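You operate a simulated robot arm through the tools that you are given. There is no shell and no other tool. Be economical: measure what you need, move in short steps, check, and stop when the job is done.

You run a simulated robot arm. Do the job below in one go: nothing can be reset, and whatever is moved stays where it is left.

TASK
Close both glue pots, wipe up the drips and push the plate in.
Fine: use the scrub pad and put it back. What is to be rubbed or washed off counts as gone when no trace of it is left.

It is judged by the outcome, as a careful person would: the job done as asked, and still so three seconds after it is handed in. It fails if anything else is knocked over, pushed out of place, dropped, spilled or broken.

THE ROBOT
A 6-joint arm with a two-finger parallel gripper, fixed in place. Base frame: the origin is at the foot of the arm, x ahead of it, y to its left, z up; the work surface is at about z = 85. Lengths are in cm, angles in rad, forces in N, time in s.
With the tool pointing down near the work surface it reaches from about 26 to 68 cm from the base axis. Its first joint turns from -1.152 to 1.152 rad. Payload 2.9 kg.
The TCP is the grasp point between the finger pads, 3 cm short of the fingertips. In the tool frame z runs along the fingers and y along their closing line. The gripper opens to 11 cm. The fingers are 2 cm wide and 1 cm thick; the gripper's body (4.8 by 11.2 cm) begins 5.5 cm behind the TCP.
Orientation is that of the tool frame in the base frame, as a unit quaternion [x, y, z, w]. With the fingers straight down and closing along the base's y, the tool's x points along the base's -x, its y along +y and its z along -z.

THE INTERFACE
- The arm moves only by the tool nudge_tool. Its argument "motion" is a list that holds one entry, the list of rows, each a list of 6 numbers: the shift along the tool's x, y, z in cm, then the turn, a rotation vector about the tool's x, y, z in rad. In form: [[[dx, dy, dz, ax, ay, az], ...]]. A call has 1 to 8 rows; each row shifts and turns the commanded pose from where the row before left it, along the tool's axes as they then stand. "fingers" is the opening, from 0 (shut) to 1 (fully open), set as the call begins (left out, the last holds). Each row takes 0.2 s and may step no farther than 5 cm and 0.15 rad from the row before; otherwise, or with a gripper value out of range, the whole call is refused. Where a pose cannot be reached the arm comes as near as it can. A force on the tool above 40 N (or 10 N above the force at the start of the call, whichever is more), or a blocked arm, ends the call early, and 0.2 s more pass. The fingers move at their own pace (about 10.8 cm/s each) and stop on an object; they squeeze with about 25 N. The grip force told is the motor's: it shows also when the fingers shut on nothing. Time passes only in rows, and 0.2 s behind the last, so rows that do not move let the fingers close. It gives the time, the measured TCP pose, the force on the tool (base axes), the opening and the grip force at its end, in the units of the frame above (readings bear some noise), with the torque about the TCP (base axes, N m) and any sound that the robot's microphone picked up.
- Cameras (640 x 400 px; columns grow to the right, rows downward): "scene" is fixed at [7.14, 42.3, 140.14]; the picture's right is [-0.80, -0.59, 0.00], its down [-0.28, 0.37, -0.89] and it looks along [0.53, -0.71, -0.47] (base axes); focal length 316 px, centre (320, 200). "wrist" rides on the gripper at [7.2, 1.7, -10.3] in the tool frame; the picture's right is [-0.23, 0.97, 0.00], its down [-0.76, -0.18, -0.62] and it looks along [-0.61, -0.14, 0.78] (tool axes); focal length 222 px, centre (320, 200). There is no depth. A picture from a camera that has moved, and an enlarged one, comes with that camera's place and axes in the base frame and with its lens. The place of the scene camera against the robot may be out by one fixed shift of up to 1.2 cm in any direction.
- camera(camera): a new picture of that camera. The clock stands still meanwhile.
- enlarge(camera, box): a new picture of the part [left, top, right, bottom] of that camera's present view, enlarged. The clock stands still meanwhile.
- finish_job(): hands the job in; it is judged then, once.

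Go step by step. Nothing tells you positions but the pictures and the camera data: compare them with the known pose of the tool, close in by small moves and look again before you grip or let go. The budget is 120 turns and 68 pictures, counting those below and the enlarged ones. Unless the task says otherwise, let go and move clear before handing in, and close with one line.

The tools are called after "Request:" as a command line: name --argument value ..., lists and objects as JSON in quotes. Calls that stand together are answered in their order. nudge_tool: Moves the arm, as the interface text tells. Its arguments: {"type":"object","properties":{"motion":{"type":"array"},"fingers":{"type":"number"}},"required":["motion"]} The other tools are called the same way: camera (camera) takes a picture; enlarge (camera, box) takes an enlarged picture of a part of a camera's view; finish_job () hands the job in.

At the start:

```text
time: 0.0
position: [39.22, 0.36, 117.1]
orientation: [-0.001, 1.0, 0.0, 0.001]
wrist_force: [-0.5, -0.5, 0.4]
ft_torque: [-0.03, -0.02, -0.03]
opening: 11.01
grip_force: 0.1
```

scene: 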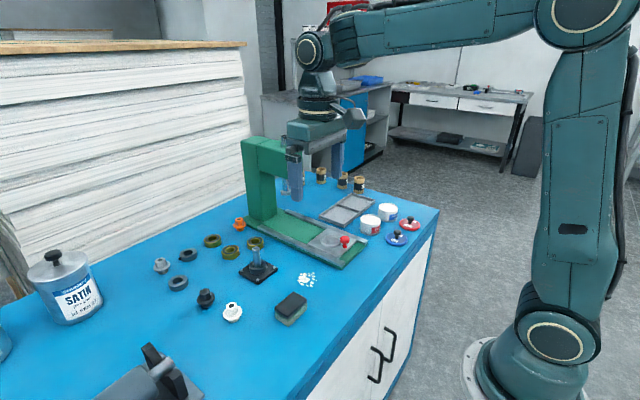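
wrist: 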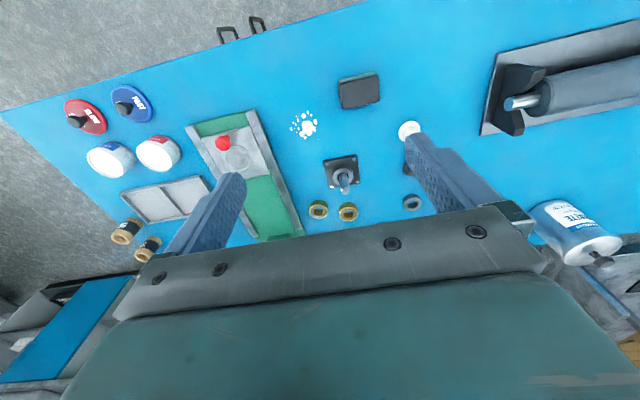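

I see a workbench with two white pots (glue), two lids (red and blue), a spill of white drips, a scrub pad and a press with a sliding plate carrying a red knob. I'll take closer looks first.

Request:
enlarge --camera "scene" --box '[300, 160, 440, 280]'

Request:
enlarge --camera "scene" --box '[140, 200, 360, 340]'

Request:
enlarge --camera "wrist" --box '[40, 60, 400, 270]'

```text
3.33 times, centred on (370, 220) of scene
camera zoom: at [7.14, 42.3, 140.14], right [-0.8, -0.59, 0.0], down [-0.28, 0.37, -0.89], along [0.53, -0.71, -0.47], focal length 1054 px, centre (153, 133)
```

zoom: 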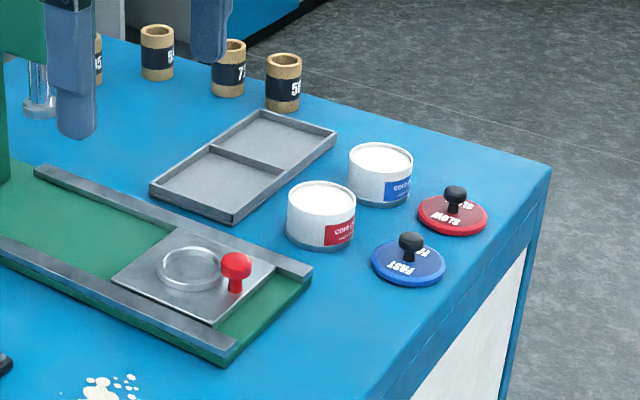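

```text
2.86 times, centred on (250, 270) of scene
camera zoom: at [7.14, 42.3, 140.14], right [-0.8, -0.59, 0.0], down [-0.28, 0.37, -0.89], along [0.53, -0.71, -0.47], focal length 903 px, centre (520, 0)
```

zoom: 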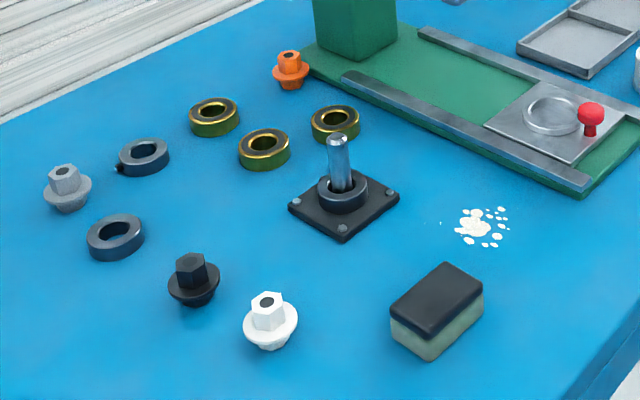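

```text
1.78 times, centred on (220, 165) of wrist
camera zoom: at [32.06, 2.01, 127.36], right [0.23, 0.97, 0.0], down [0.76, -0.18, 0.62], along [0.61, -0.14, -0.78], focal length 395 px, centre (498, 262)
```

zoom: 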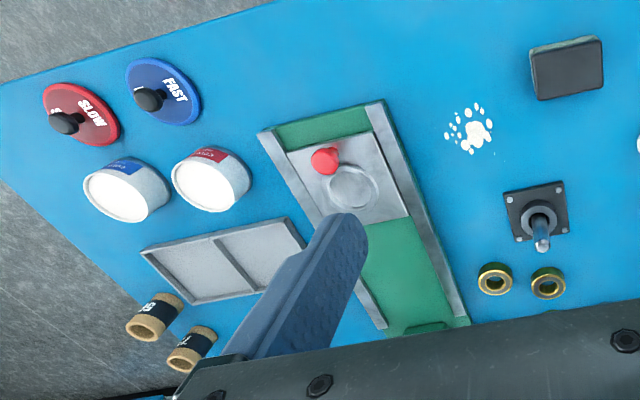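

Labels on the pots must be read before matching lids (estimates: red-label pot ~(43.8,-31.3), blue-label pot ~(42.7,-41), blue lid ~(35.4,-32), red lid ~(35.4,-41.8)). I'll move over there staying high.

Request:
nudge_tool --motion '[[[0.3, -4.5, 0, 0, 0, 0], [0.3, -4.5, 0, 0, 0, 0], [0.3, -4.5, 0, 0, 0, 0], [0.3, -4.5, 0, 0, 0, 0], [0.3, -4.5, 0, 0, 0, 0], [0.3, -4.5, 1, 0, 0, 0], [0.3, -4.5, 1.5, 0, 0, 0], [0.3, -4.5, 1.5, 0, 0, 0]]]'

Request:
camera --camera "wrist"

Request:
enlarge --camera "scene" --box '[350, 195, 430, 250]'

```text
time: 1.8
position: [36.63, -35.77, 113.05]
orientation: [0.0, 1.0, 0.0, 0.0]
wrist_force: [0.5, -0.9, -0.1]
ft_torque: [0.05, 0.02, 0.02]
opening: 11.03
grip_force: 0.1
```

```text
62 pictures are left
camera wrist: at [29.59, -34.03, 123.35], right [0.23, 0.97, 0.0], down [0.76, -0.18, 0.62], along [0.61, -0.14, -0.78], focal length 222 px, centre (320, 200)
```

wrist: 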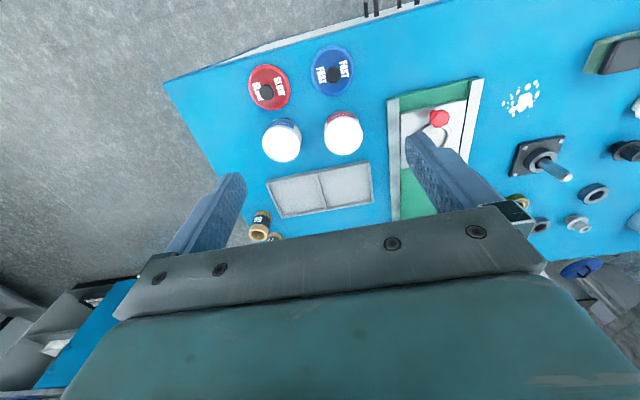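

```text
7.27 times, centred on (390, 222) of scene
camera zoom: at [7.14, 42.3, 140.14], right [-0.8, -0.59, 0.0], down [-0.28, 0.37, -0.89], along [0.53, -0.71, -0.47], focal length 2300 px, centre (-189, 36)
```

zoom: 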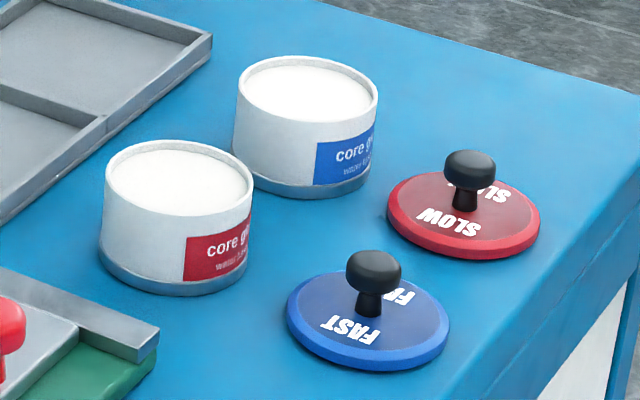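

The labels both start "core g…" with a second line; I'll zoom the wrist view to read more.

Request:
enlarge --camera "wrist" --box '[240, 40, 380, 170]'

Request:
enlarge --camera "scene" --box '[368, 205, 400, 235]'

```text
3.08 times, centred on (310, 105) of wrist
camera zoom: at [29.59, -34.03, 123.35], right [0.23, 0.97, 0.0], down [0.76, -0.18, 0.62], along [0.61, -0.14, -0.78], focal length 684 px, centre (351, 492)
```

zoom: 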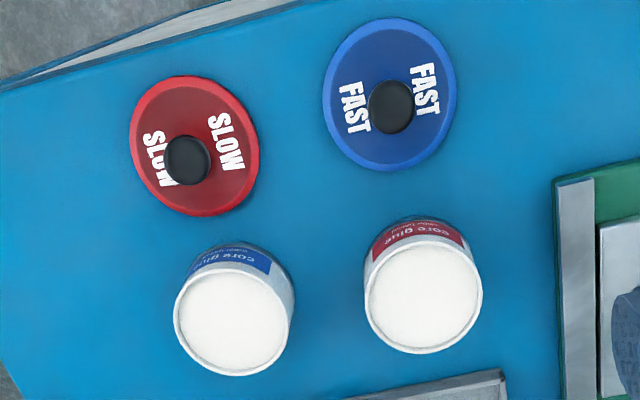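

```text
13.33 times, centred on (384, 220) of scene
camera zoom: at [7.14, 42.3, 140.14], right [-0.8, -0.59, 0.0], down [-0.28, 0.37, -0.89], along [0.53, -0.71, -0.47], focal length 4216 px, centre (-533, -67)
```

zoom: 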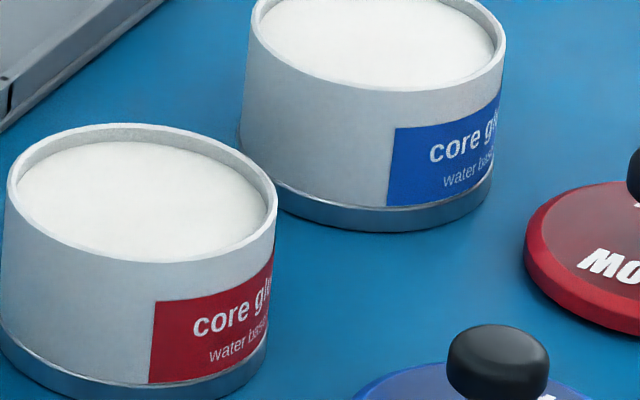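

Both labels read "core glue, water based", so lids match by colour: red→red pot, blue→blue pot. Blue lid knob is at about (35.4,-33.5), red lid knob (35.4,-43.0); I go above the blue lid.

Request:
nudge_tool --motion '[[[0.3, 0.6, 4, 0, 0, 0], [0.3, 0.6, 4, 0, 0, 0], [0.3, 0.6, 4, 0, 0, 0], [0.3, 0.5, 3, 0, 0, 0], [0, 0, 0, 0, 0, 0]]]' --fingers 0.45

Request:
camera --camera "wrist"

Request:
enlarge --camera "scene" --box '[350, 175, 430, 250]'

```text
time: 3.0
position: [35.55, -33.47, 98.09]
orientation: [0.0, 1.0, 0.001, 0.001]
wrist_force: [0.1, -0.9, -0.5]
ft_torque: [0.02, 0.0, 0.02]
opening: 4.95
grip_force: 0.1
```

```text
58 pictures are left
camera wrist: at [28.4, -31.73, 108.32], right [0.23, 0.97, 0.0], down [0.76, -0.18, 0.62], along [0.61, -0.14, -0.78], focal length 222 px, centre (320, 200)
```

wrist: 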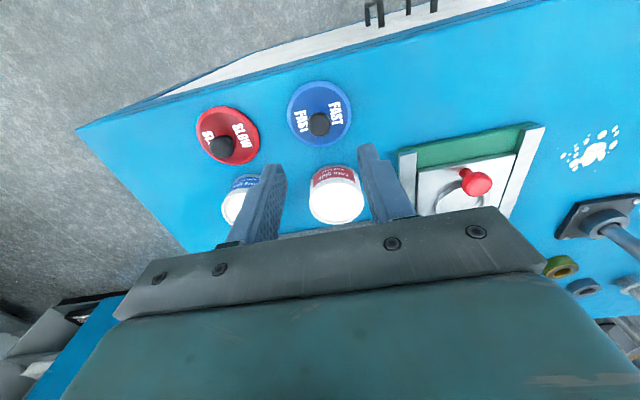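

```text
5.33 times, centred on (390, 212) of scene
camera zoom: at [7.14, 42.3, 140.14], right [-0.8, -0.59, 0.0], down [-0.28, 0.37, -0.89], along [0.53, -0.71, -0.47], focal length 1686 px, centre (-53, 133)
```

zoom: 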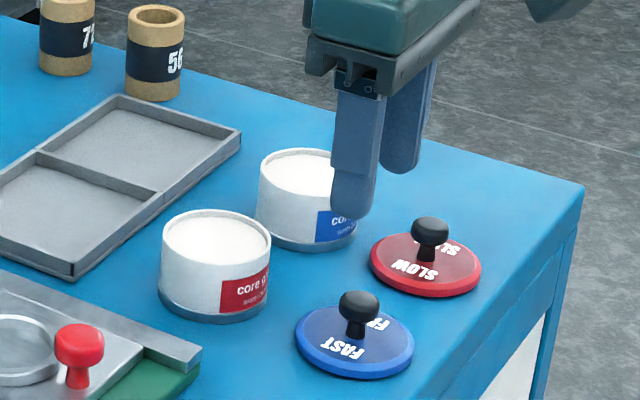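

The gripper is aligned over the blue knob, now at about (35.2,-33.35). I descend part way and check.

Request:
nudge_tool --motion '[[[0.3, 0.1, 2.5, 0, 0, 0], [0, 0, 2.0, 0, 0, 0], [0, 0, 2, 0, 0, 0], [0, 0, 1, 0, 0, 0], [0, 0, 0, 0, 0, 0]]]'

Request:
camera --camera "wrist"

Request:
enlarge --camera "scene" --box '[370, 205, 430, 250]'

```text
time: 4.2
position: [35.31, -33.51, 90.55]
orientation: [0.0, 1.0, 0.0, 0.0]
wrist_force: [0.2, -0.2, -0.1]
ft_torque: [0.04, 0.01, 0.01]
opening: 4.96
grip_force: 0.0
```

```text
56 pictures are left
camera wrist: at [28.16, -31.71, 100.85], right [0.23, 0.97, 0.0], down [0.76, -0.18, 0.62], along [0.61, -0.14, -0.78], focal length 222 px, centre (320, 200)
```

wrist: 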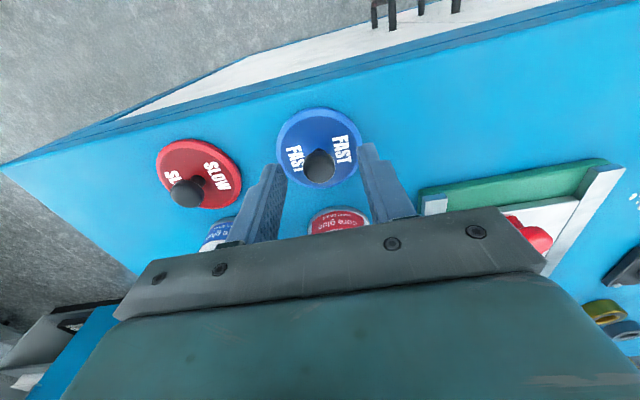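

```text
8.89 times, centred on (400, 228) of scene
camera zoom: at [7.14, 42.3, 140.14], right [-0.8, -0.59, 0.0], down [-0.28, 0.37, -0.89], along [0.53, -0.71, -0.47], focal length 2810 px, centre (-391, -44)
```

zoom: 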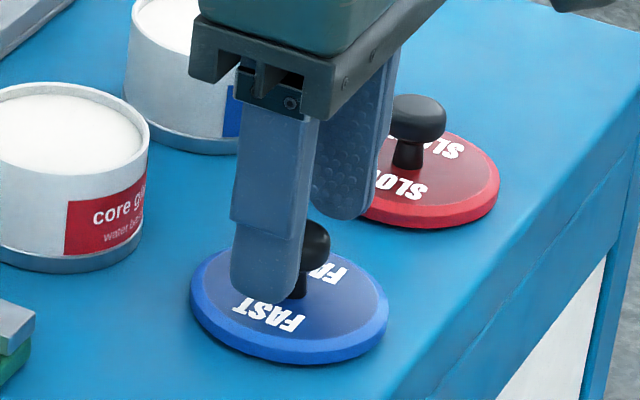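

Alignment looks good (knob ~ (35.15,-33.4)). I lower a bit and grip.

Request:
nudge_tool --motion '[[[0.15, 0.1, 0.6, 0, 0, 0], [0, 0, 0, 0, 0, 0]]]'

Request:
nudge_tool --motion '[[[0, 0, 0, 0, 0, 0], [0, 0, 0, 0, 0, 0], [0, 0, 0, 0, 0, 0]]]' --fingers 0

Request:
enlarge --camera "scene" --box '[370, 205, 430, 250]'

```text
time: 4.8
position: [35.08, -33.19, 90.01]
orientation: [0.0, 1.0, 0.001, 0.0]
wrist_force: [0.0, 0.5, -0.3]
ft_torque: [-0.01, -0.03, 0.02]
opening: 4.95
grip_force: 0.1
```

```text
time: 5.6
position: [35.16, -33.37, 89.86]
orientation: [0.0, 1.0, 0.0, 0.0]
wrist_force: [-0.6, -0.6, 1.1]
ft_torque: [0.0, -0.01, -0.02]
opening: 1.99
grip_force: 25.0
```

```text
8.89 times, centred on (400, 228) of scene
camera zoom: at [7.14, 42.3, 140.14], right [-0.8, -0.59, 0.0], down [-0.28, 0.37, -0.89], along [0.53, -0.71, -0.47], focal length 2810 px, centre (-391, -44)
```

zoom: 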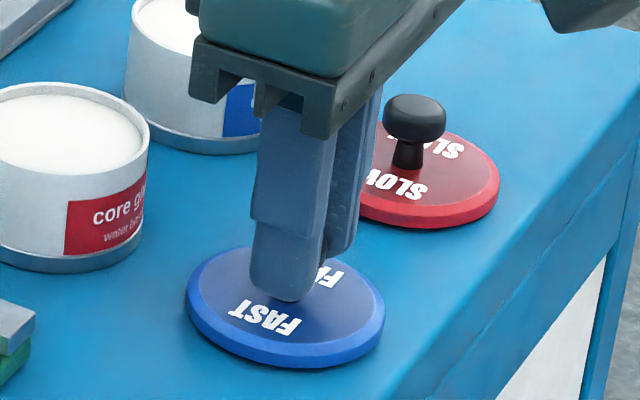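

Gripped (1.99 cm). Lift and go above the blue pot, stopping short for a look.

Request:
nudge_tool --motion '[[[0, 0, -3, 0, 0, 0], [0, 0, -4, 0, 0, 0], [0, 0, -3, 0, 0, 0], [-1, -3, 0, 0, 0, 0], [-1, -3, 0, 0, 0, 0], [-1, -3, 0, 0, 0, 0], [0, -1.1, 0, 0, 0, 0], [0, 0, 0, 0, 0, 0]]]'

Request:
camera --camera "wrist"

Request:
enlarge --camera "scene" --box '[350, 175, 430, 235]'

```text
time: 7.4
position: [38.04, -43.2, 100.02]
orientation: [0.0, 1.0, 0.0, 0.0]
wrist_force: [-0.2, -0.2, 0.5]
ft_torque: [0.03, 0.02, 0.02]
opening: 1.98
grip_force: 24.9
```

```text
53 pictures are left
camera wrist: at [31.02, -41.63, 110.23], right [0.23, 0.97, 0.0], down [0.76, -0.18, 0.62], along [0.61, -0.14, -0.78], focal length 222 px, centre (320, 200)
```

wrist: 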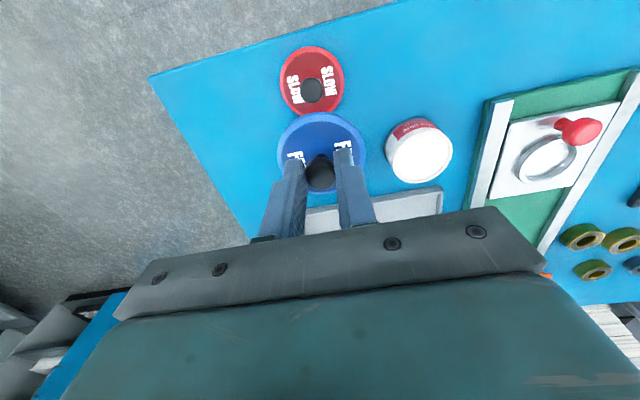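

```text
6.67 times, centred on (390, 205) of scene
camera zoom: at [7.14, 42.3, 140.14], right [-0.8, -0.59, 0.0], down [-0.28, 0.37, -0.89], along [0.53, -0.71, -0.47], focal length 2108 px, centre (-147, 167)
```

zoom: 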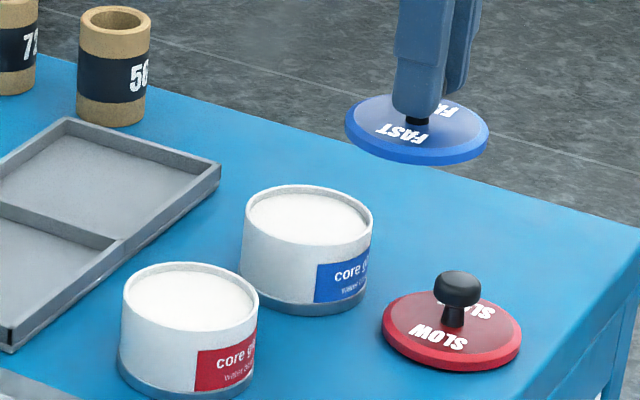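

Lid held level. Blue pot top is estimated at (43.65,-43.5, z≈88.7); I move above it with ~2 cm clearance and check against the scene view.

Request:
nudge_tool --motion '[[[-2.8, -0.15, 0, 0, 0, 0], [-2.8, -0.15, 0, 0, 0, 0], [0, 0, 2, 0, 0, 0], [0, 0, 2, 0, 0, 0], [0, 0, 0, 0, 0, 0]]]'

Request:
enlarge --camera "scene" --box '[360, 185, 420, 235]'

Request:
camera --camera "wrist"

```text
time: 8.6
position: [43.8, -43.63, 96.02]
orientation: [0.0, 1.0, 0.001, 0.0]
wrist_force: [0.3, -0.9, 0.0]
ft_torque: [-0.04, 0.02, -0.02]
opening: 1.98
grip_force: 25.3
```

```text
8.00 times, centred on (390, 210) of scene
camera zoom: at [7.14, 42.3, 140.14], right [-0.8, -0.59, 0.0], down [-0.28, 0.37, -0.89], along [0.53, -0.71, -0.47], focal length 2529 px, centre (-240, 120)
```

zoom: 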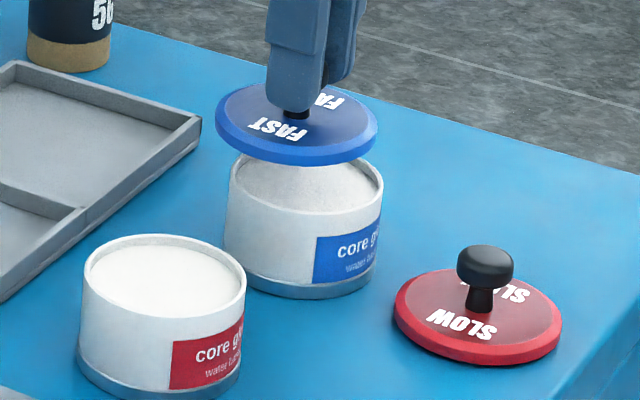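

```text
50 pictures are left
camera wrist: at [36.61, -41.86, 106.25], right [0.23, 0.97, 0.0], down [0.76, -0.18, 0.62], along [0.61, -0.14, -0.78], focal length 222 px, centre (320, 200)
```

wrist: 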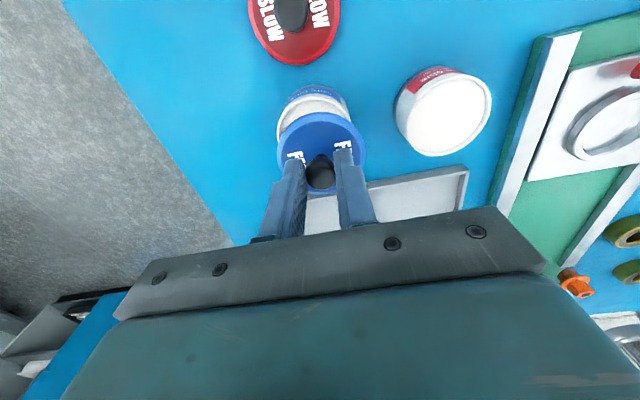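

The lid sits about 0.6 cm too far in x according to both views. I correct and lower slightly, then recheck.

Request:
nudge_tool --motion '[[[0.6, 0, 0, 0, 0, 0], [0, 0, 1.2, 0, 0, 0], [0, 0, 0, 0, 0, 0]]]'

Request:
enlarge --camera "scene" --box '[360, 185, 420, 235]'

Request:
enlarge --camera "wrist" --box '[240, 70, 400, 200]'

```text
time: 9.4
position: [43.18, -43.58, 94.66]
orientation: [0.0, 1.0, 0.0, 0.0]
wrist_force: [0.2, 0.4, 0.0]
ft_torque: [0.02, 0.02, 0.05]
opening: 1.99
grip_force: 24.6
```

```text
8.00 times, centred on (390, 210) of scene
camera zoom: at [7.14, 42.3, 140.14], right [-0.8, -0.59, 0.0], down [-0.28, 0.37, -0.89], along [0.53, -0.71, -0.47], focal length 2529 px, centre (-240, 120)
```

zoom: 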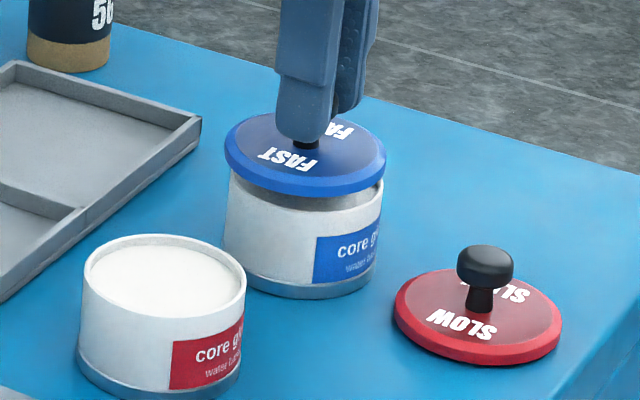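

```text
3.08 times, centred on (320, 135) of wrist
camera zoom: at [36.06, -41.87, 105.05], right [0.23, 0.97, 0.0], down [0.76, -0.18, 0.62], along [0.61, -0.14, -0.78], focal length 684 px, centre (320, 400)
```

zoom: 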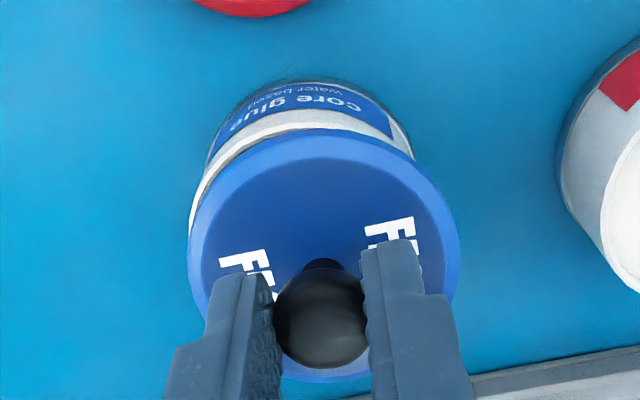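

Nearly concentric; I shift 0.25 cm in -y and lower gently to contact.

Request:
nudge_tool --motion '[[[0, -0.25, 0, 0, 0, 0], [0, 0, 0.3, 0, 0, 0], [0, 0, 0.3, 0, 0, 0], [0, 0, 0.2, 0, 0, 0], [0, 0, 0.1, 0, 0, 0]]]'

Request:
enlarge --camera "scene" --box '[360, 185, 420, 235]'

```text
time: 10.6
position: [43.29, -43.92, 94.0]
orientation: [0.0, 1.0, 0.0, -0.001]
wrist_force: [-3.4, 1.7, 6.9]
ft_torque: [0.2, 0.08, 0.09]
opening: 1.99
grip_force: 24.7
```

```text
8.00 times, centred on (390, 210) of scene
camera zoom: at [7.13, 42.31, 140.13], right [-0.8, -0.59, 0.0], down [-0.28, 0.37, -0.89], along [0.53, -0.71, -0.47], focal length 2529 px, centre (-240, 120)
```

zoom: 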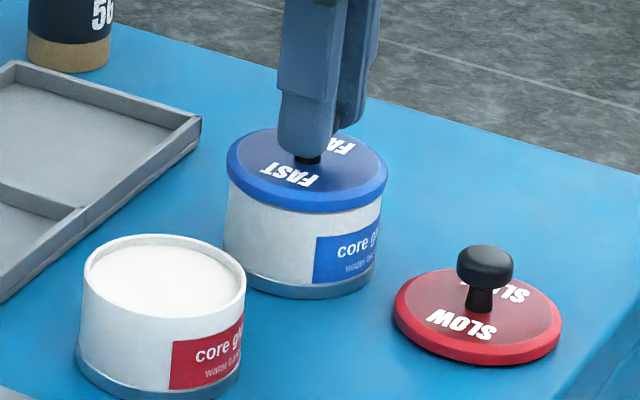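

Contact at TCP z=94.0 with slight lateral force. Look closely to see whether the lid is seated or catching an edge.

Request:
enlarge --camera "scene" --box '[383, 196, 413, 224]'

Request:
enlarge --camera "wrist" --box '[250, 80, 390, 180]'

```text
14.29 times, centred on (398, 210) of scene
camera zoom: at [7.13, 42.31, 140.13], right [-0.8, -0.59, 0.0], down [-0.28, 0.37, -0.89], along [0.53, -0.71, -0.47], focal length 4517 px, centre (-794, 57)
```

zoom: 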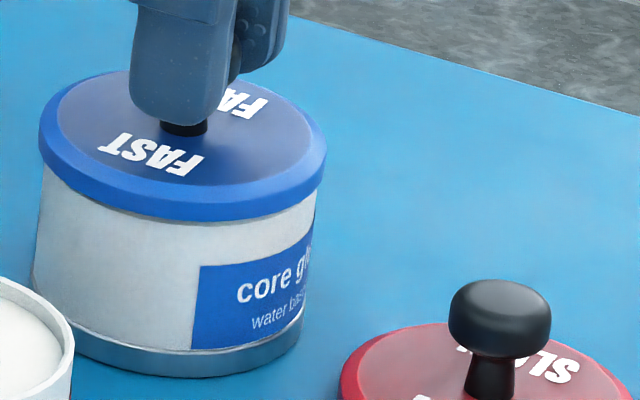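

```text
4.00 times, centred on (320, 130) of wrist
camera zoom: at [36.02, -42.14, 104.25], right [0.23, 0.97, 0.0], down [0.76, -0.18, 0.62], along [0.61, -0.14, -0.78], focal length 888 px, centre (320, 480)
```

zoom: 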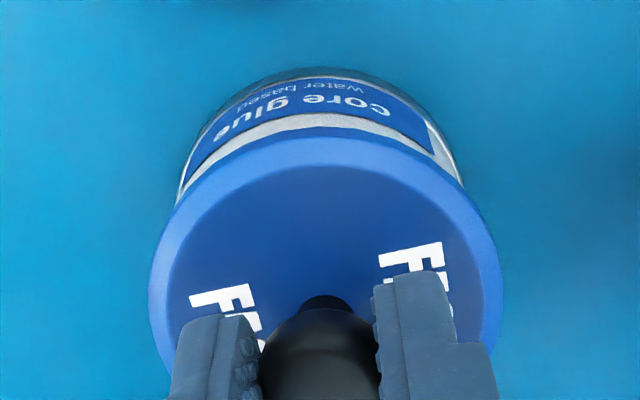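

The lid is concentric within ~1 mm and resting on the rim. I press a bit more with a tiny compliance shift to find whether it drops further.

Request:
nudge_tool --motion '[[[0.1, 0.05, 0, 0, 0, 0], [0, 0, 0.15, 0, 0, 0], [0, 0, 0.15, 0, 0, 0], [0, 0, 0, 0, 0, 0]]]'

```text
time: 11.6
position: [43.15, -43.81, 93.77]
orientation: [0.001, 1.0, -0.002, 0.003]
wrist_force: [1.7, -7.0, 22.0]
ft_torque: [-0.19, -0.09, -0.01]
opening: 2.01
grip_force: 25.2
```

It doesn't drop notably further with 22 N. I relax the press, release, raise and inspect.

Request:
nudge_tool --motion '[[[0, 0, -0.35, 0, 0, 0], [0, 0, 0, 0, 0, 0]]]'

Request:
nudge_tool --motion '[[[0, 0, 0, 0, 0, 0], [0, 0, 0, 0, 0, 0], [0, 0, -3, 0, 0, 0], [0, 0, -4, 0, 0, 0], [0, 0, 0, 0, 0, 0]]]' --fingers 0.45

Request:
enlarge --camera "scene" --box '[360, 185, 420, 235]'

Request:
camera --camera "wrist"

```text
time: 12.2
position: [43.0, -43.65, 93.91]
orientation: [0.0, 1.0, 0.001, -0.001]
wrist_force: [4.3, -5.4, 7.2]
ft_torque: [-0.15, -0.25, -0.06]
opening: 1.99
grip_force: 25.4
```

```text
time: 13.4
position: [42.99, -43.77, 100.94]
orientation: [0.0, 1.0, 0.0, 0.0]
wrist_force: [1.1, 0.2, -1.5]
ft_torque: [0.03, 0.03, 0.05]
opening: 4.94
grip_force: 0.0
heard: snap
```

```text
8.00 times, centred on (390, 210) of scene
camera zoom: at [7.14, 42.3, 140.14], right [-0.8, -0.59, 0.0], down [-0.28, 0.37, -0.89], along [0.53, -0.71, -0.47], focal length 2529 px, centre (-240, 120)
```

zoom: 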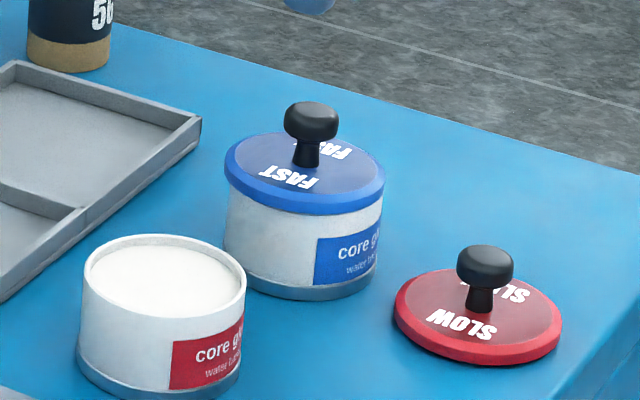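

```text
43 pictures are left
camera wrist: at [35.83, -42.12, 111.21], right [0.23, 0.97, 0.0], down [0.76, -0.18, 0.62], along [0.61, -0.14, -0.78], focal length 222 px, centre (320, 200)
```

wrist: 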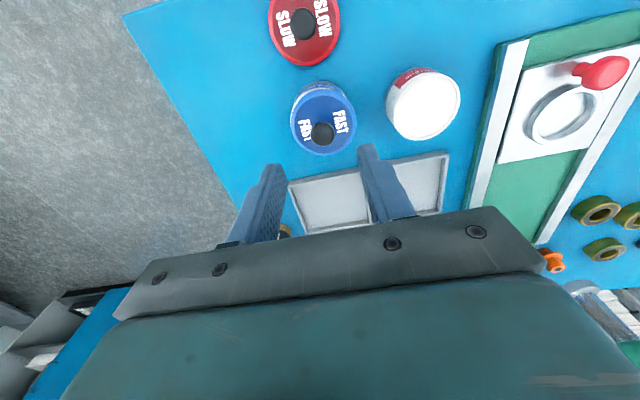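

The blue lid snapped onto its pot. Next the red lid knob at ~(35.4,-43.35).

Request:
nudge_tool --motion '[[[2.6, 0.15, 0, 0, 0, 0], [2.5, 0.15, 0, 0, 0, 0], [2.5, 0.1, 0, 0, 0, 0], [0, 0, 4, 0, 0, 0], [0, 0, 4, 0, 0, 0], [0, 0, 2, 0, 0, 0], [0, 0, 0, 0, 0, 0]]]'

Request:
camera --camera "wrist"

Request:
enlarge --camera "scene" --box '[370, 195, 430, 240]'

```text
time: 15.0
position: [35.46, -43.38, 90.97]
orientation: [0.0, 1.0, -0.001, 0.0]
wrist_force: [-0.2, -0.1, 1.0]
ft_torque: [0.0, -0.01, 0.01]
opening: 4.95
grip_force: 0.0
```

```text
42 pictures are left
camera wrist: at [28.39, -41.7, 101.23], right [0.23, 0.97, 0.0], down [0.76, -0.18, 0.62], along [0.61, -0.14, -0.78], focal length 222 px, centre (320, 200)
```

wrist: 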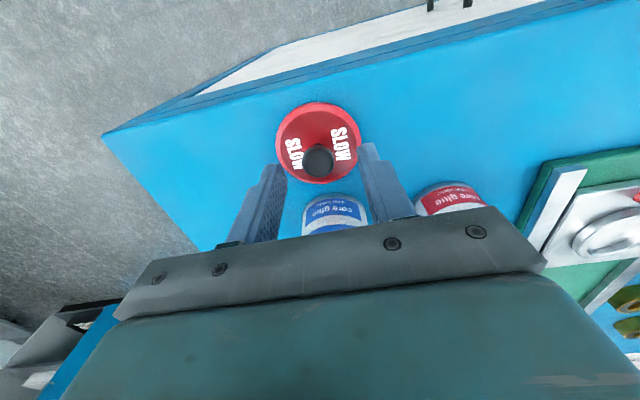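

```text
8.89 times, centred on (400, 218) of scene
camera zoom: at [7.14, 42.3, 140.14], right [-0.8, -0.59, 0.0], down [-0.28, 0.37, -0.89], along [0.53, -0.71, -0.47], focal length 2810 px, centre (-391, 44)
```

zoom: 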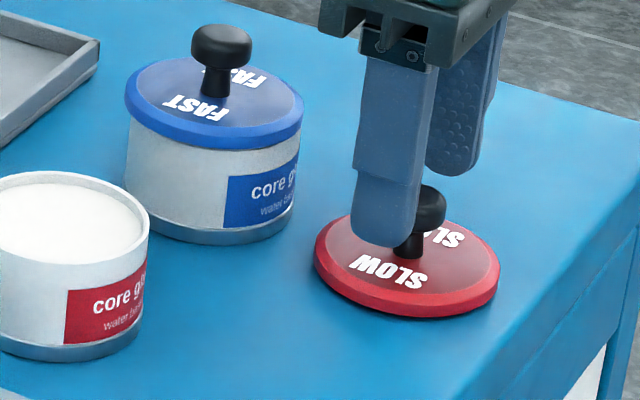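

Well aligned; small x correction, lower and grip.

Request:
nudge_tool --motion '[[[0.25, 0, 0.6, 0, 0, 0], [0, 0, 0.5, 0, 0, 0], [0, 0, 0, 0, 0, 0]]]'

Request:
nudge_tool --motion '[[[0, 0, 0, 0, 0, 0], [0, 0, 0, 0, 0, 0], [0, 0, 0, 0, 0, 0]]]' --fingers 0

Request:
nudge_tool --motion '[[[0, 0, -3, 0, 0, 0], [0, 0, -4, 0, 0, 0], [0, 0, -3, 0, 0, 0], [0, 3, 0, 0, 0, 0], [0, 3, 0, 0, 0, 0], [-2.5, 2, 0, 0, 0, 0], [-2.5, 1.7, 0, 0, 0, 0], [0, 0, 0, 0, 0, 0]]]'

Request:
camera --camera "wrist"

Request:
enlarge --camera "scene" --box '[350, 175, 430, 245]'

```text
time: 15.8
position: [35.15, -43.43, 89.85]
orientation: [0.0, 1.0, 0.001, 0.0]
wrist_force: [-0.8, -0.6, 0.2]
ft_torque: [0.0, 0.01, 0.01]
opening: 4.94
grip_force: 0.1
```

```text
time: 16.6
position: [35.23, -43.42, 89.9]
orientation: [0.0, 1.0, 0.0, 0.0]
wrist_force: [0.2, 0.0, 0.2]
ft_torque: [0.01, -0.03, -0.04]
opening: 2.0
grip_force: 24.9
```

```text
time: 18.4
position: [40.3, -33.55, 99.88]
orientation: [0.0, 1.0, 0.0, 0.0]
wrist_force: [0.3, -0.4, 0.6]
ft_torque: [0.01, 0.0, -0.01]
opening: 2.0
grip_force: 25.2
```

```text
40 pictures are left
camera wrist: at [33.11, -31.96, 110.19], right [0.23, 0.97, 0.0], down [0.76, -0.18, 0.62], along [0.61, -0.14, -0.78], focal length 222 px, centre (320, 200)
```

wrist: 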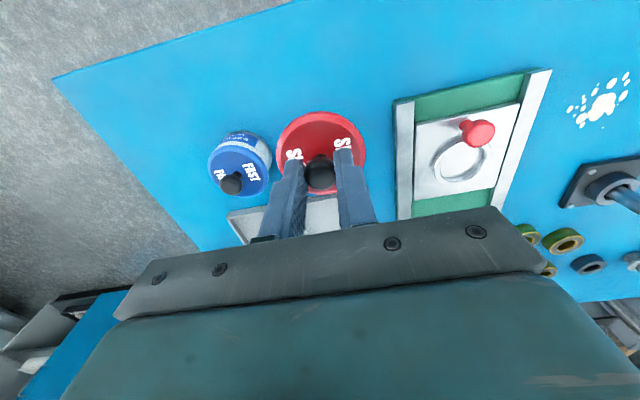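

```text
5.71 times, centred on (390, 210) of scene
camera zoom: at [7.14, 42.3, 140.14], right [-0.8, -0.59, 0.0], down [-0.28, 0.37, -0.89], along [0.53, -0.71, -0.47], focal length 1807 px, centre (-80, 143)
```

zoom: 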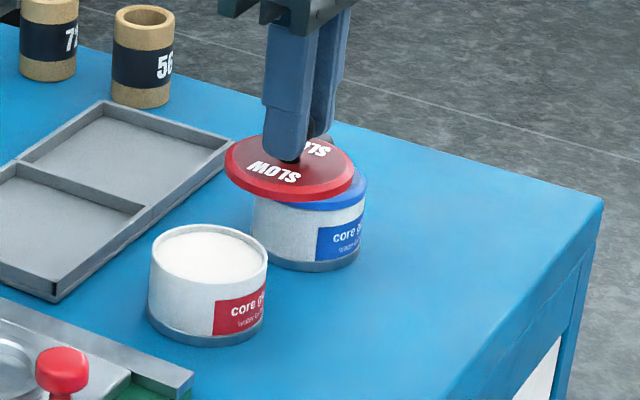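

Red lid is held. Red pot should be at about (44.1,-33.6) with the same bias correction; move over it and check.

Request:
nudge_tool --motion '[[[-1.9, 0, 0, 0, 0, 0], [-1.9, 0, 0, 0, 0, 0], [0, 0, 2.5, 0, 0, 0], [0, 0, 2.3, 0, 0, 0], [0, 0, 0, 0, 0, 0]]]'

Request:
enlarge --camera "wrist" --box '[240, 70, 400, 200]'

Request:
enlarge --camera "scene" --box '[350, 195, 410, 245]'

```text
time: 19.6
position: [43.96, -33.75, 95.08]
orientation: [0.0, 1.0, 0.0, 0.0]
wrist_force: [-0.4, -0.1, -0.1]
ft_torque: [-0.01, 0.01, 0.03]
opening: 1.99
grip_force: 25.5
```

```text
3.08 times, centred on (320, 135) of wrist
camera zoom: at [36.87, -32.03, 105.31], right [0.23, 0.97, 0.0], down [0.76, -0.18, 0.62], along [0.61, -0.14, -0.78], focal length 684 px, centre (320, 400)
```

zoom: 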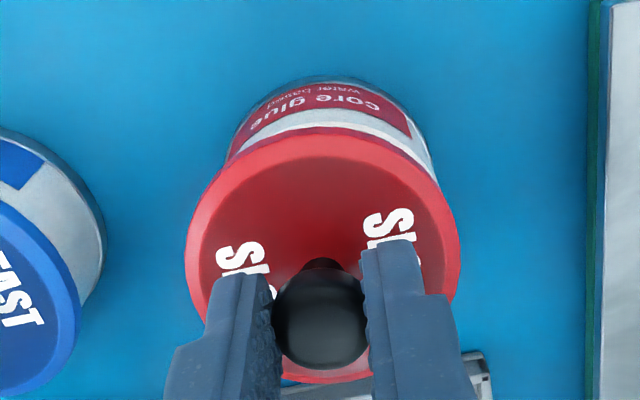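

```text
8.00 times, centred on (380, 220) of scene
camera zoom: at [7.14, 42.3, 140.14], right [-0.8, -0.59, 0.0], down [-0.28, 0.37, -0.89], along [0.53, -0.71, -0.47], focal length 2529 px, centre (-160, 40)
```

zoom: 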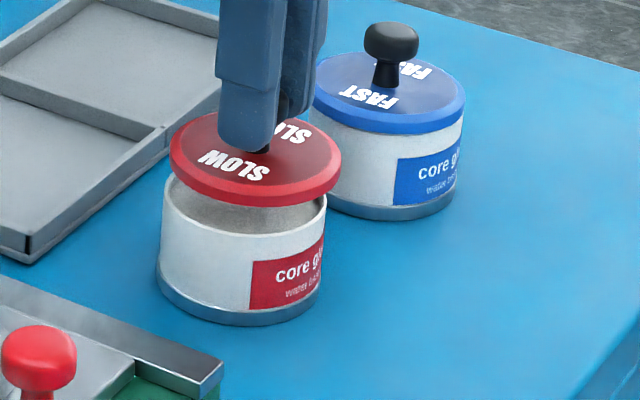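

Lid is ~0.25 cm off in y and ~0.1 in x. Correct and lower to contact, then press lightly.

Request:
nudge_tool --motion '[[[-0.12, 0.25, 0, 0, 0, 0], [0, 0, 0.4, 0, 0, 0], [0, 0, 0.3, 0, 0, 0], [0, 0, 0, 0, 0, 0]]]'

Request:
enlarge --camera "wrist" --box '[240, 70, 400, 200]'

Request:
enlarge --camera "scene" --box '[350, 195, 410, 245]'

```text
time: 20.6
position: [44.13, -33.37, 94.23]
orientation: [0.0, 1.0, 0.0, 0.0]
wrist_force: [1.0, 0.1, -0.2]
ft_torque: [0.0, 0.0, -0.02]
opening: 1.99
grip_force: 24.9
```

```text
3.08 times, centred on (320, 135) of wrist
camera zoom: at [36.99, -31.75, 104.58], right [0.23, 0.97, 0.0], down [0.76, -0.18, 0.62], along [0.61, -0.14, -0.78], focal length 684 px, centre (320, 400)
```

zoom: 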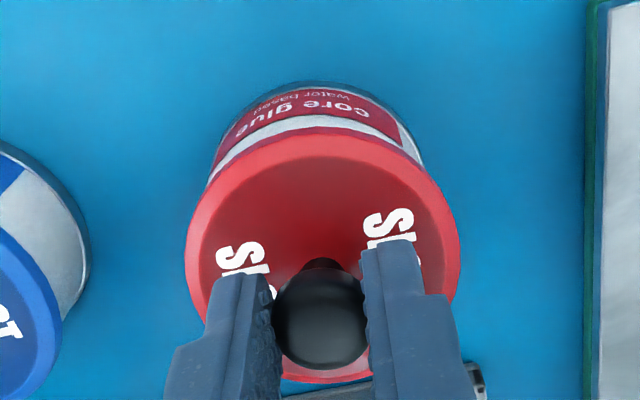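

```text
8.00 times, centred on (380, 220) of scene
camera zoom: at [7.14, 42.3, 140.14], right [-0.8, -0.59, 0.0], down [-0.28, 0.37, -0.89], along [0.53, -0.71, -0.47], focal length 2529 px, centre (-160, 40)
```

zoom: 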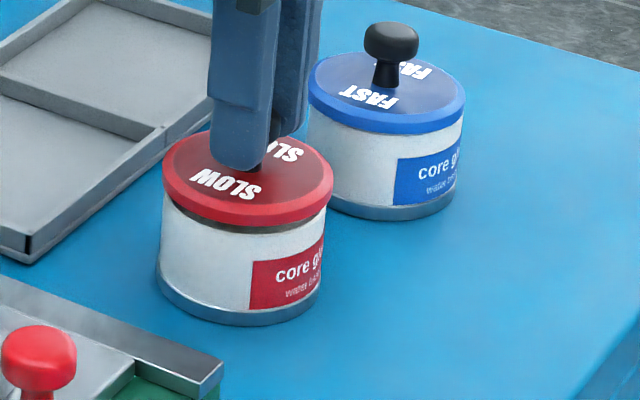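

Concentric now. Lower to contact and press gently.

Request:
nudge_tool --motion '[[[0, -0.08, 0.2, 0, 0, 0], [0, 0, 0.2, 0, 0, 0], [0, 0, 0.2, 0, 0, 0], [0, 0, 0.2, 0, 0, 0], [0, 0, 0.1, 0, 0, 0]]]'

```text
time: 21.8
position: [44.1, -33.53, 93.6]
orientation: [0.001, 1.0, -0.002, 0.003]
wrist_force: [-1.3, -2.2, 23.0]
ft_torque: [-0.08, 0.36, -0.02]
opening: 1.96
grip_force: 25.0
```

Seated with 23 N. Relax, release and rise, then inspect.

Request:
nudge_tool --motion '[[[0, 0, -0.35, 0, 0, 0], [0, 0, 0, 0, 0, 0]]]'

Request:
nudge_tool --motion '[[[0, 0, 0, 0, 0, 0], [0, 0, 0, 0, 0, 0], [0, 0, -3, 0, 0, 0], [0, 0, -4, 0, 0, 0], [0, 0, 0, 0, 0, 0]]]' --fingers 0.45

Request:
enlarge --camera "scene" --box '[350, 190, 410, 240]'

```text
time: 22.4
position: [44.1, -33.41, 93.59]
orientation: [-0.001, 1.0, 0.001, -0.001]
wrist_force: [3.2, -2.4, 7.5]
ft_torque: [-0.09, 0.06, 0.05]
opening: 1.98
grip_force: 25.0
```

```text
time: 23.6
position: [44.13, -33.5, 100.92]
orientation: [-0.001, 1.0, 0.0, 0.0]
wrist_force: [0.7, 0.0, 0.2]
ft_torque: [0.0, 0.03, 0.03]
opening: 4.94
grip_force: 0.0
```

```text
8.00 times, centred on (380, 215) of scene
camera zoom: at [7.14, 42.3, 140.14], right [-0.8, -0.59, 0.0], down [-0.28, 0.37, -0.89], along [0.53, -0.71, -0.47], focal length 2529 px, centre (-160, 80)
```

zoom: 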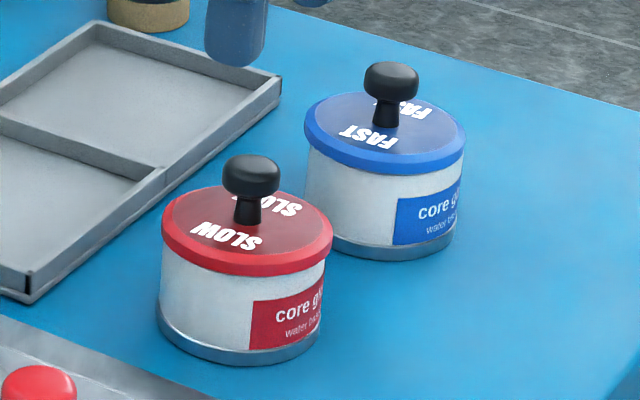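

Both lids look equally seated, but only the blue one gave a snap. I'll press the red knob with shut fingers to be sure.

Request:
nudge_tool --motion '[[[0, 0, 0, 0, 0, 0], [0, 0, 0, 0, 0, 0], [0, 0, 2, 0, 0, 0], [0, 0, 1, 0, 0, 0], [0, 0, 0.5, 0, 0, 0]]]' --fingers 0

Request:
nudge_tool --motion '[[[0, 0, 0.3, 0, 0, 0], [0, 0, 0.3, 0, 0, 0], [0, 0, 0.3, 0, 0, 0], [0, 0, 0.3, 0, 0, 0], [0, 0, 0.3, 0, 0, 0]]]'

```text
time: 24.8
position: [44.09, -33.62, 97.31]
orientation: [-0.001, 1.0, 0.0, 0.0]
wrist_force: [-0.2, -0.3, -0.1]
ft_torque: [-0.02, -0.01, -0.02]
opening: 0.01
grip_force: 24.7
```

```text
time: 26.0
position: [44.07, -33.55, 95.86]
orientation: [0.0, 1.0, 0.0, 0.0]
wrist_force: [-0.6, -0.5, -0.7]
ft_torque: [-0.01, -0.02, 0.0]
opening: 0.02
grip_force: 25.0
```

Request:
nudge_tool --motion '[[[0, 0, 0.2, 0, 0, 0], [0, 0, 0.2, 0, 0, 0], [0, 0, 0.2, 0, 0, 0], [0, 0, 0.2, 0, 0, 0]]]'

```text
time: 27.0
position: [44.16, -33.47, 95.19]
orientation: [0.0, 1.0, -0.001, 0.002]
wrist_force: [-4.8, 1.9, 17.0]
ft_torque: [0.0, 0.01, 0.0]
opening: 0.01
grip_force: 24.7
```

Request:
nudge_tool --motion '[[[0, 0, 0.15, 0, 0, 0], [0, 0, 0.15, 0, 0, 0], [0, 0, 0, 0, 0, 0]]]'

```text
time: 27.6
position: [44.27, -33.5, 95.11]
orientation: [0.0, 1.0, -0.003, 0.003]
wrist_force: [-0.8, -0.3, 4.8]
ft_torque: [0.02, 0.02, -0.01]
opening: 0.0
grip_force: 25.1
stopped in row 2: the force on the tool passed its limit at 42 N (the readings are from after the stop); the commanded pose is now the measured one
```

Red is solid at 95.1 under 42 N. For comparison I touch the blue knob at the same height.

Request:
nudge_tool --motion '[[[0, 0, -3, 0, 0, 0], [0.3, -3.4, 0, 0, 0, 0], [0.4, -3.4, 0, 0, 0, 0], [0.4, -3.4, 0, 0, 0, 0], [0, 0, 2, 0, 0, 0], [0, 0, 0.5, 0, 0, 0], [0, 0, 0, 0, 0, 0]]]'

Request:
nudge_tool --motion '[[[0, 0, 0.2, 0, 0, 0], [0, 0, 0.2, 0, 0, 0], [0, 0, 0.2, 0, 0, 0], [0, 0, 0.15, 0, 0, 0]]]'

```text
time: 29.2
position: [43.15, -43.69, 95.59]
orientation: [0.0, 1.0, -0.002, 0.002]
wrist_force: [-0.5, 0.0, 0.5]
ft_torque: [0.01, 0.0, 0.02]
opening: 0.01
grip_force: 24.5
heard: snap
```

```text
time: 30.2
position: [43.05, -43.8, 95.21]
orientation: [0.0, 1.0, -0.003, 0.004]
wrist_force: [-5.8, 4.8, 20.3]
ft_torque: [0.17, 0.16, 0.06]
opening: 0.0
grip_force: 25.1
```

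A snap was also heard for the red lid and both knobs have the same height: both pots are closed. Next, lift and travel toward the pad (~(42,6)) along x≈37, high.

Request:
nudge_tool --motion '[[[0, 0, -4, 0, 0, 0], [0, 0, -4.5, 0, 0, 0], [2, 3, -4, 0, 0, 0], [2, 4, 0, 0, 0, 0], [2, 4, 0, 0, 0, 0], [0, 5, 0, 0, 0, 0], [0, 5, 0, 0, 0, 0], [0, 5, 0, 0, 0, 0]]]'

Request:
nudge_tool --motion '[[[0, 5, 0, 0, 0, 0], [0, 5, 0, 0, 0, 0], [0, 5, 0, 0, 0, 0], [0, 4, 0, 0, 0, 0], [-1, 3, 0, 0, 0, 0], [-2, 1.5, 0, 0, 0, 0], [0, 0, 0, 0, 0, 0]]]' --fingers 0.7

Request:
camera --camera "wrist"

Request:
camera --camera "scene"

```text
refused: row 3 steps farther than a row can; nothing moved
```

```text
time: 31.8
position: [46.22, -20.25, 94.73]
orientation: [0.001, 1.0, -0.002, 0.001]
wrist_force: [-0.4, -0.1, -0.3]
ft_torque: [0.03, -0.04, -0.04]
opening: 7.7
grip_force: 0.0
heard: snap, snap
```

```text
33 pictures are left
camera wrist: at [38.94, -18.54, 105.03], right [0.23, 0.97, 0.0], down [0.76, -0.18, 0.63], along [0.61, -0.14, -0.78], focal length 222 px, centre (320, 200)
```

wrist: 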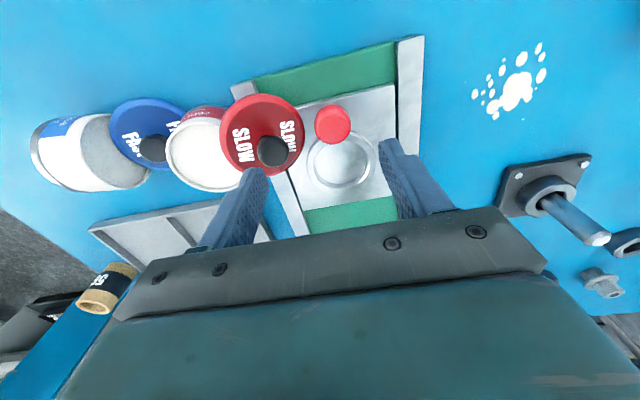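

```text
32 pictures are left
```

scene: 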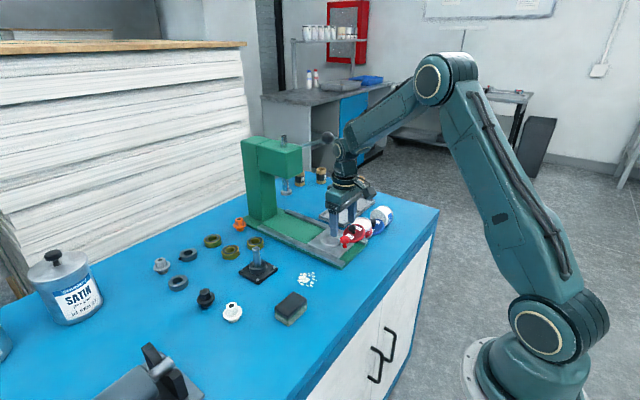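

My mistake: the lift call was refused, the sideways call I had sent with it still ran at low height, and it swept through the pots. I'll inspect the damage before moving anything.

Request:
enlarge --camera "scene" --box '[310, 185, 410, 260]'

Request:
enlarge --camera "wrist" --box '[20, 60, 320, 260]'

```text
5.33 times, centred on (360, 222) of scene
camera zoom: at [7.14, 42.3, 140.14], right [-0.8, -0.59, 0.0], down [-0.28, 0.37, -0.89], along [0.53, -0.71, -0.47], focal length 1686 px, centre (107, 80)
```

zoom: 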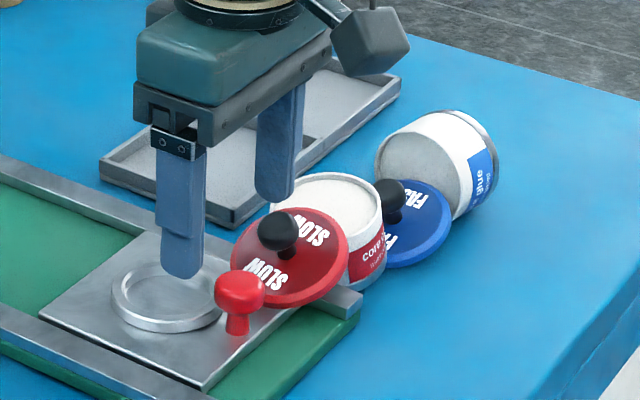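

```text
2.00 times, centred on (170, 160) of wrist
camera zoom: at [38.94, -18.54, 105.03], right [0.23, 0.97, 0.0], down [0.76, -0.18, 0.63], along [0.61, -0.14, -0.78], focal length 444 px, centre (620, 280)
```

zoom: 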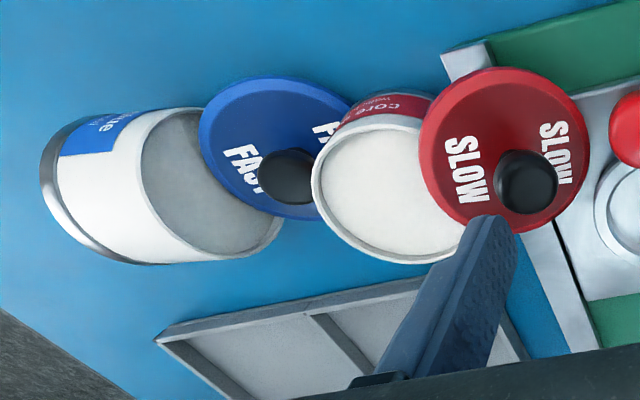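

The blue pot is on its side with its lid off, the red lid is off and leaning by the upright red pot; no glue seems to have run out. First I lift straight up, alone, and then look properly to restore things.

Request:
nudge_tool --motion '[[[0, 0, -4, 0, 0, 0], [0, 0, -4, 0, 0, 0], [0, 0, -4, 0, 0, 0], [0, 0, -3, 0, 0, 0], [0, 0, 0, 0, 0, 0]]]'

```text
time: 33.0
position: [46.0, -20.3, 110.04]
orientation: [0.0, 1.0, -0.002, 0.002]
wrist_force: [-0.6, -0.3, 0.3]
ft_torque: [-0.01, 0.0, -0.01]
opening: 7.71
grip_force: 0.0
```

Lifted clear to z=110. Move over the pots for a view.

Request:
nudge_tool --motion '[[[2.4, -3, 0, 0, 0, 0], [2.4, -3.3, 0, 0, 0, 0], [2.4, -3.3, 0, 0, 0, 0], [0, 0, 0, 0, 0, 0]]]'

Request:
enlarge --camera "wrist" --box '[200, 30, 480, 210]'

Request:
enlarge --camera "scene" --box '[330, 195, 410, 250]'

```text
time: 34.0
position: [38.88, -29.98, 109.9]
orientation: [-0.001, 1.0, -0.001, 0.002]
wrist_force: [0.0, -0.2, 0.8]
ft_torque: [0.05, -0.03, -0.01]
opening: 7.69
grip_force: 0.0
```

```text
2.22 times, centred on (340, 120) of wrist
camera zoom: at [31.68, -28.24, 120.07], right [0.23, 0.97, 0.0], down [0.76, -0.17, 0.63], along [0.61, -0.14, -0.78], focal length 494 px, centre (276, 378)
```

zoom: 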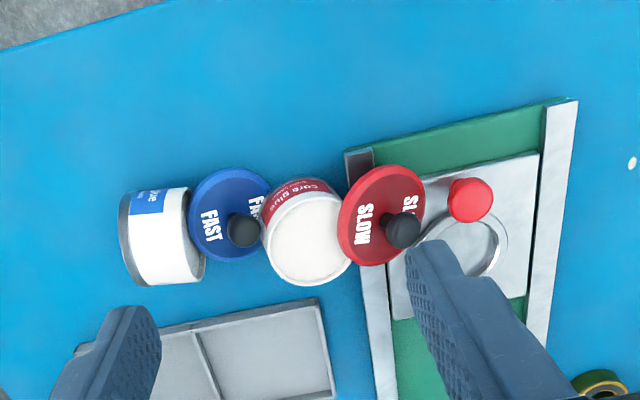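

```text
7.27 times, centred on (370, 222) of scene
camera zoom: at [7.14, 42.3, 140.14], right [-0.8, -0.59, 0.0], down [-0.28, 0.37, -0.89], along [0.53, -0.71, -0.47], focal length 2300 px, centre (-44, 36)
```

zoom: 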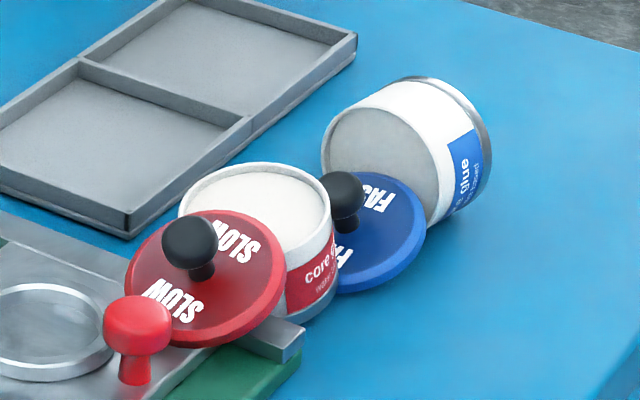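

The red lid leans about 28° between the red pot and the rail (normal ≈ (0.2,0.43,0.88)), knob near (45,-23.3,90.3). I'll pick it with a matching tilt; first approach above it, one call at a time.

Request:
nudge_tool --motion '[[[-2.47, 3.23, 0, 0, 0, 0], [-2.47, 3.23, 0, 0, 0, 0], [-2.47, 3.23, 0, 0, 0, 0], [0, 0, 4, 0, 0, 0], [0, 0, 4, 0, 0, 0], [0, 0, 3, 0, 0, 0], [0, 0, 0, 0, 0, 0]]]' --fingers 0.45

```text
time: 35.6
position: [46.43, -20.12, 98.77]
orientation: [0.0, 1.0, -0.003, 0.002]
wrist_force: [0.0, 0.7, -0.2]
ft_torque: [0.01, 0.0, 0.03]
opening: 4.94
grip_force: 0.0
```

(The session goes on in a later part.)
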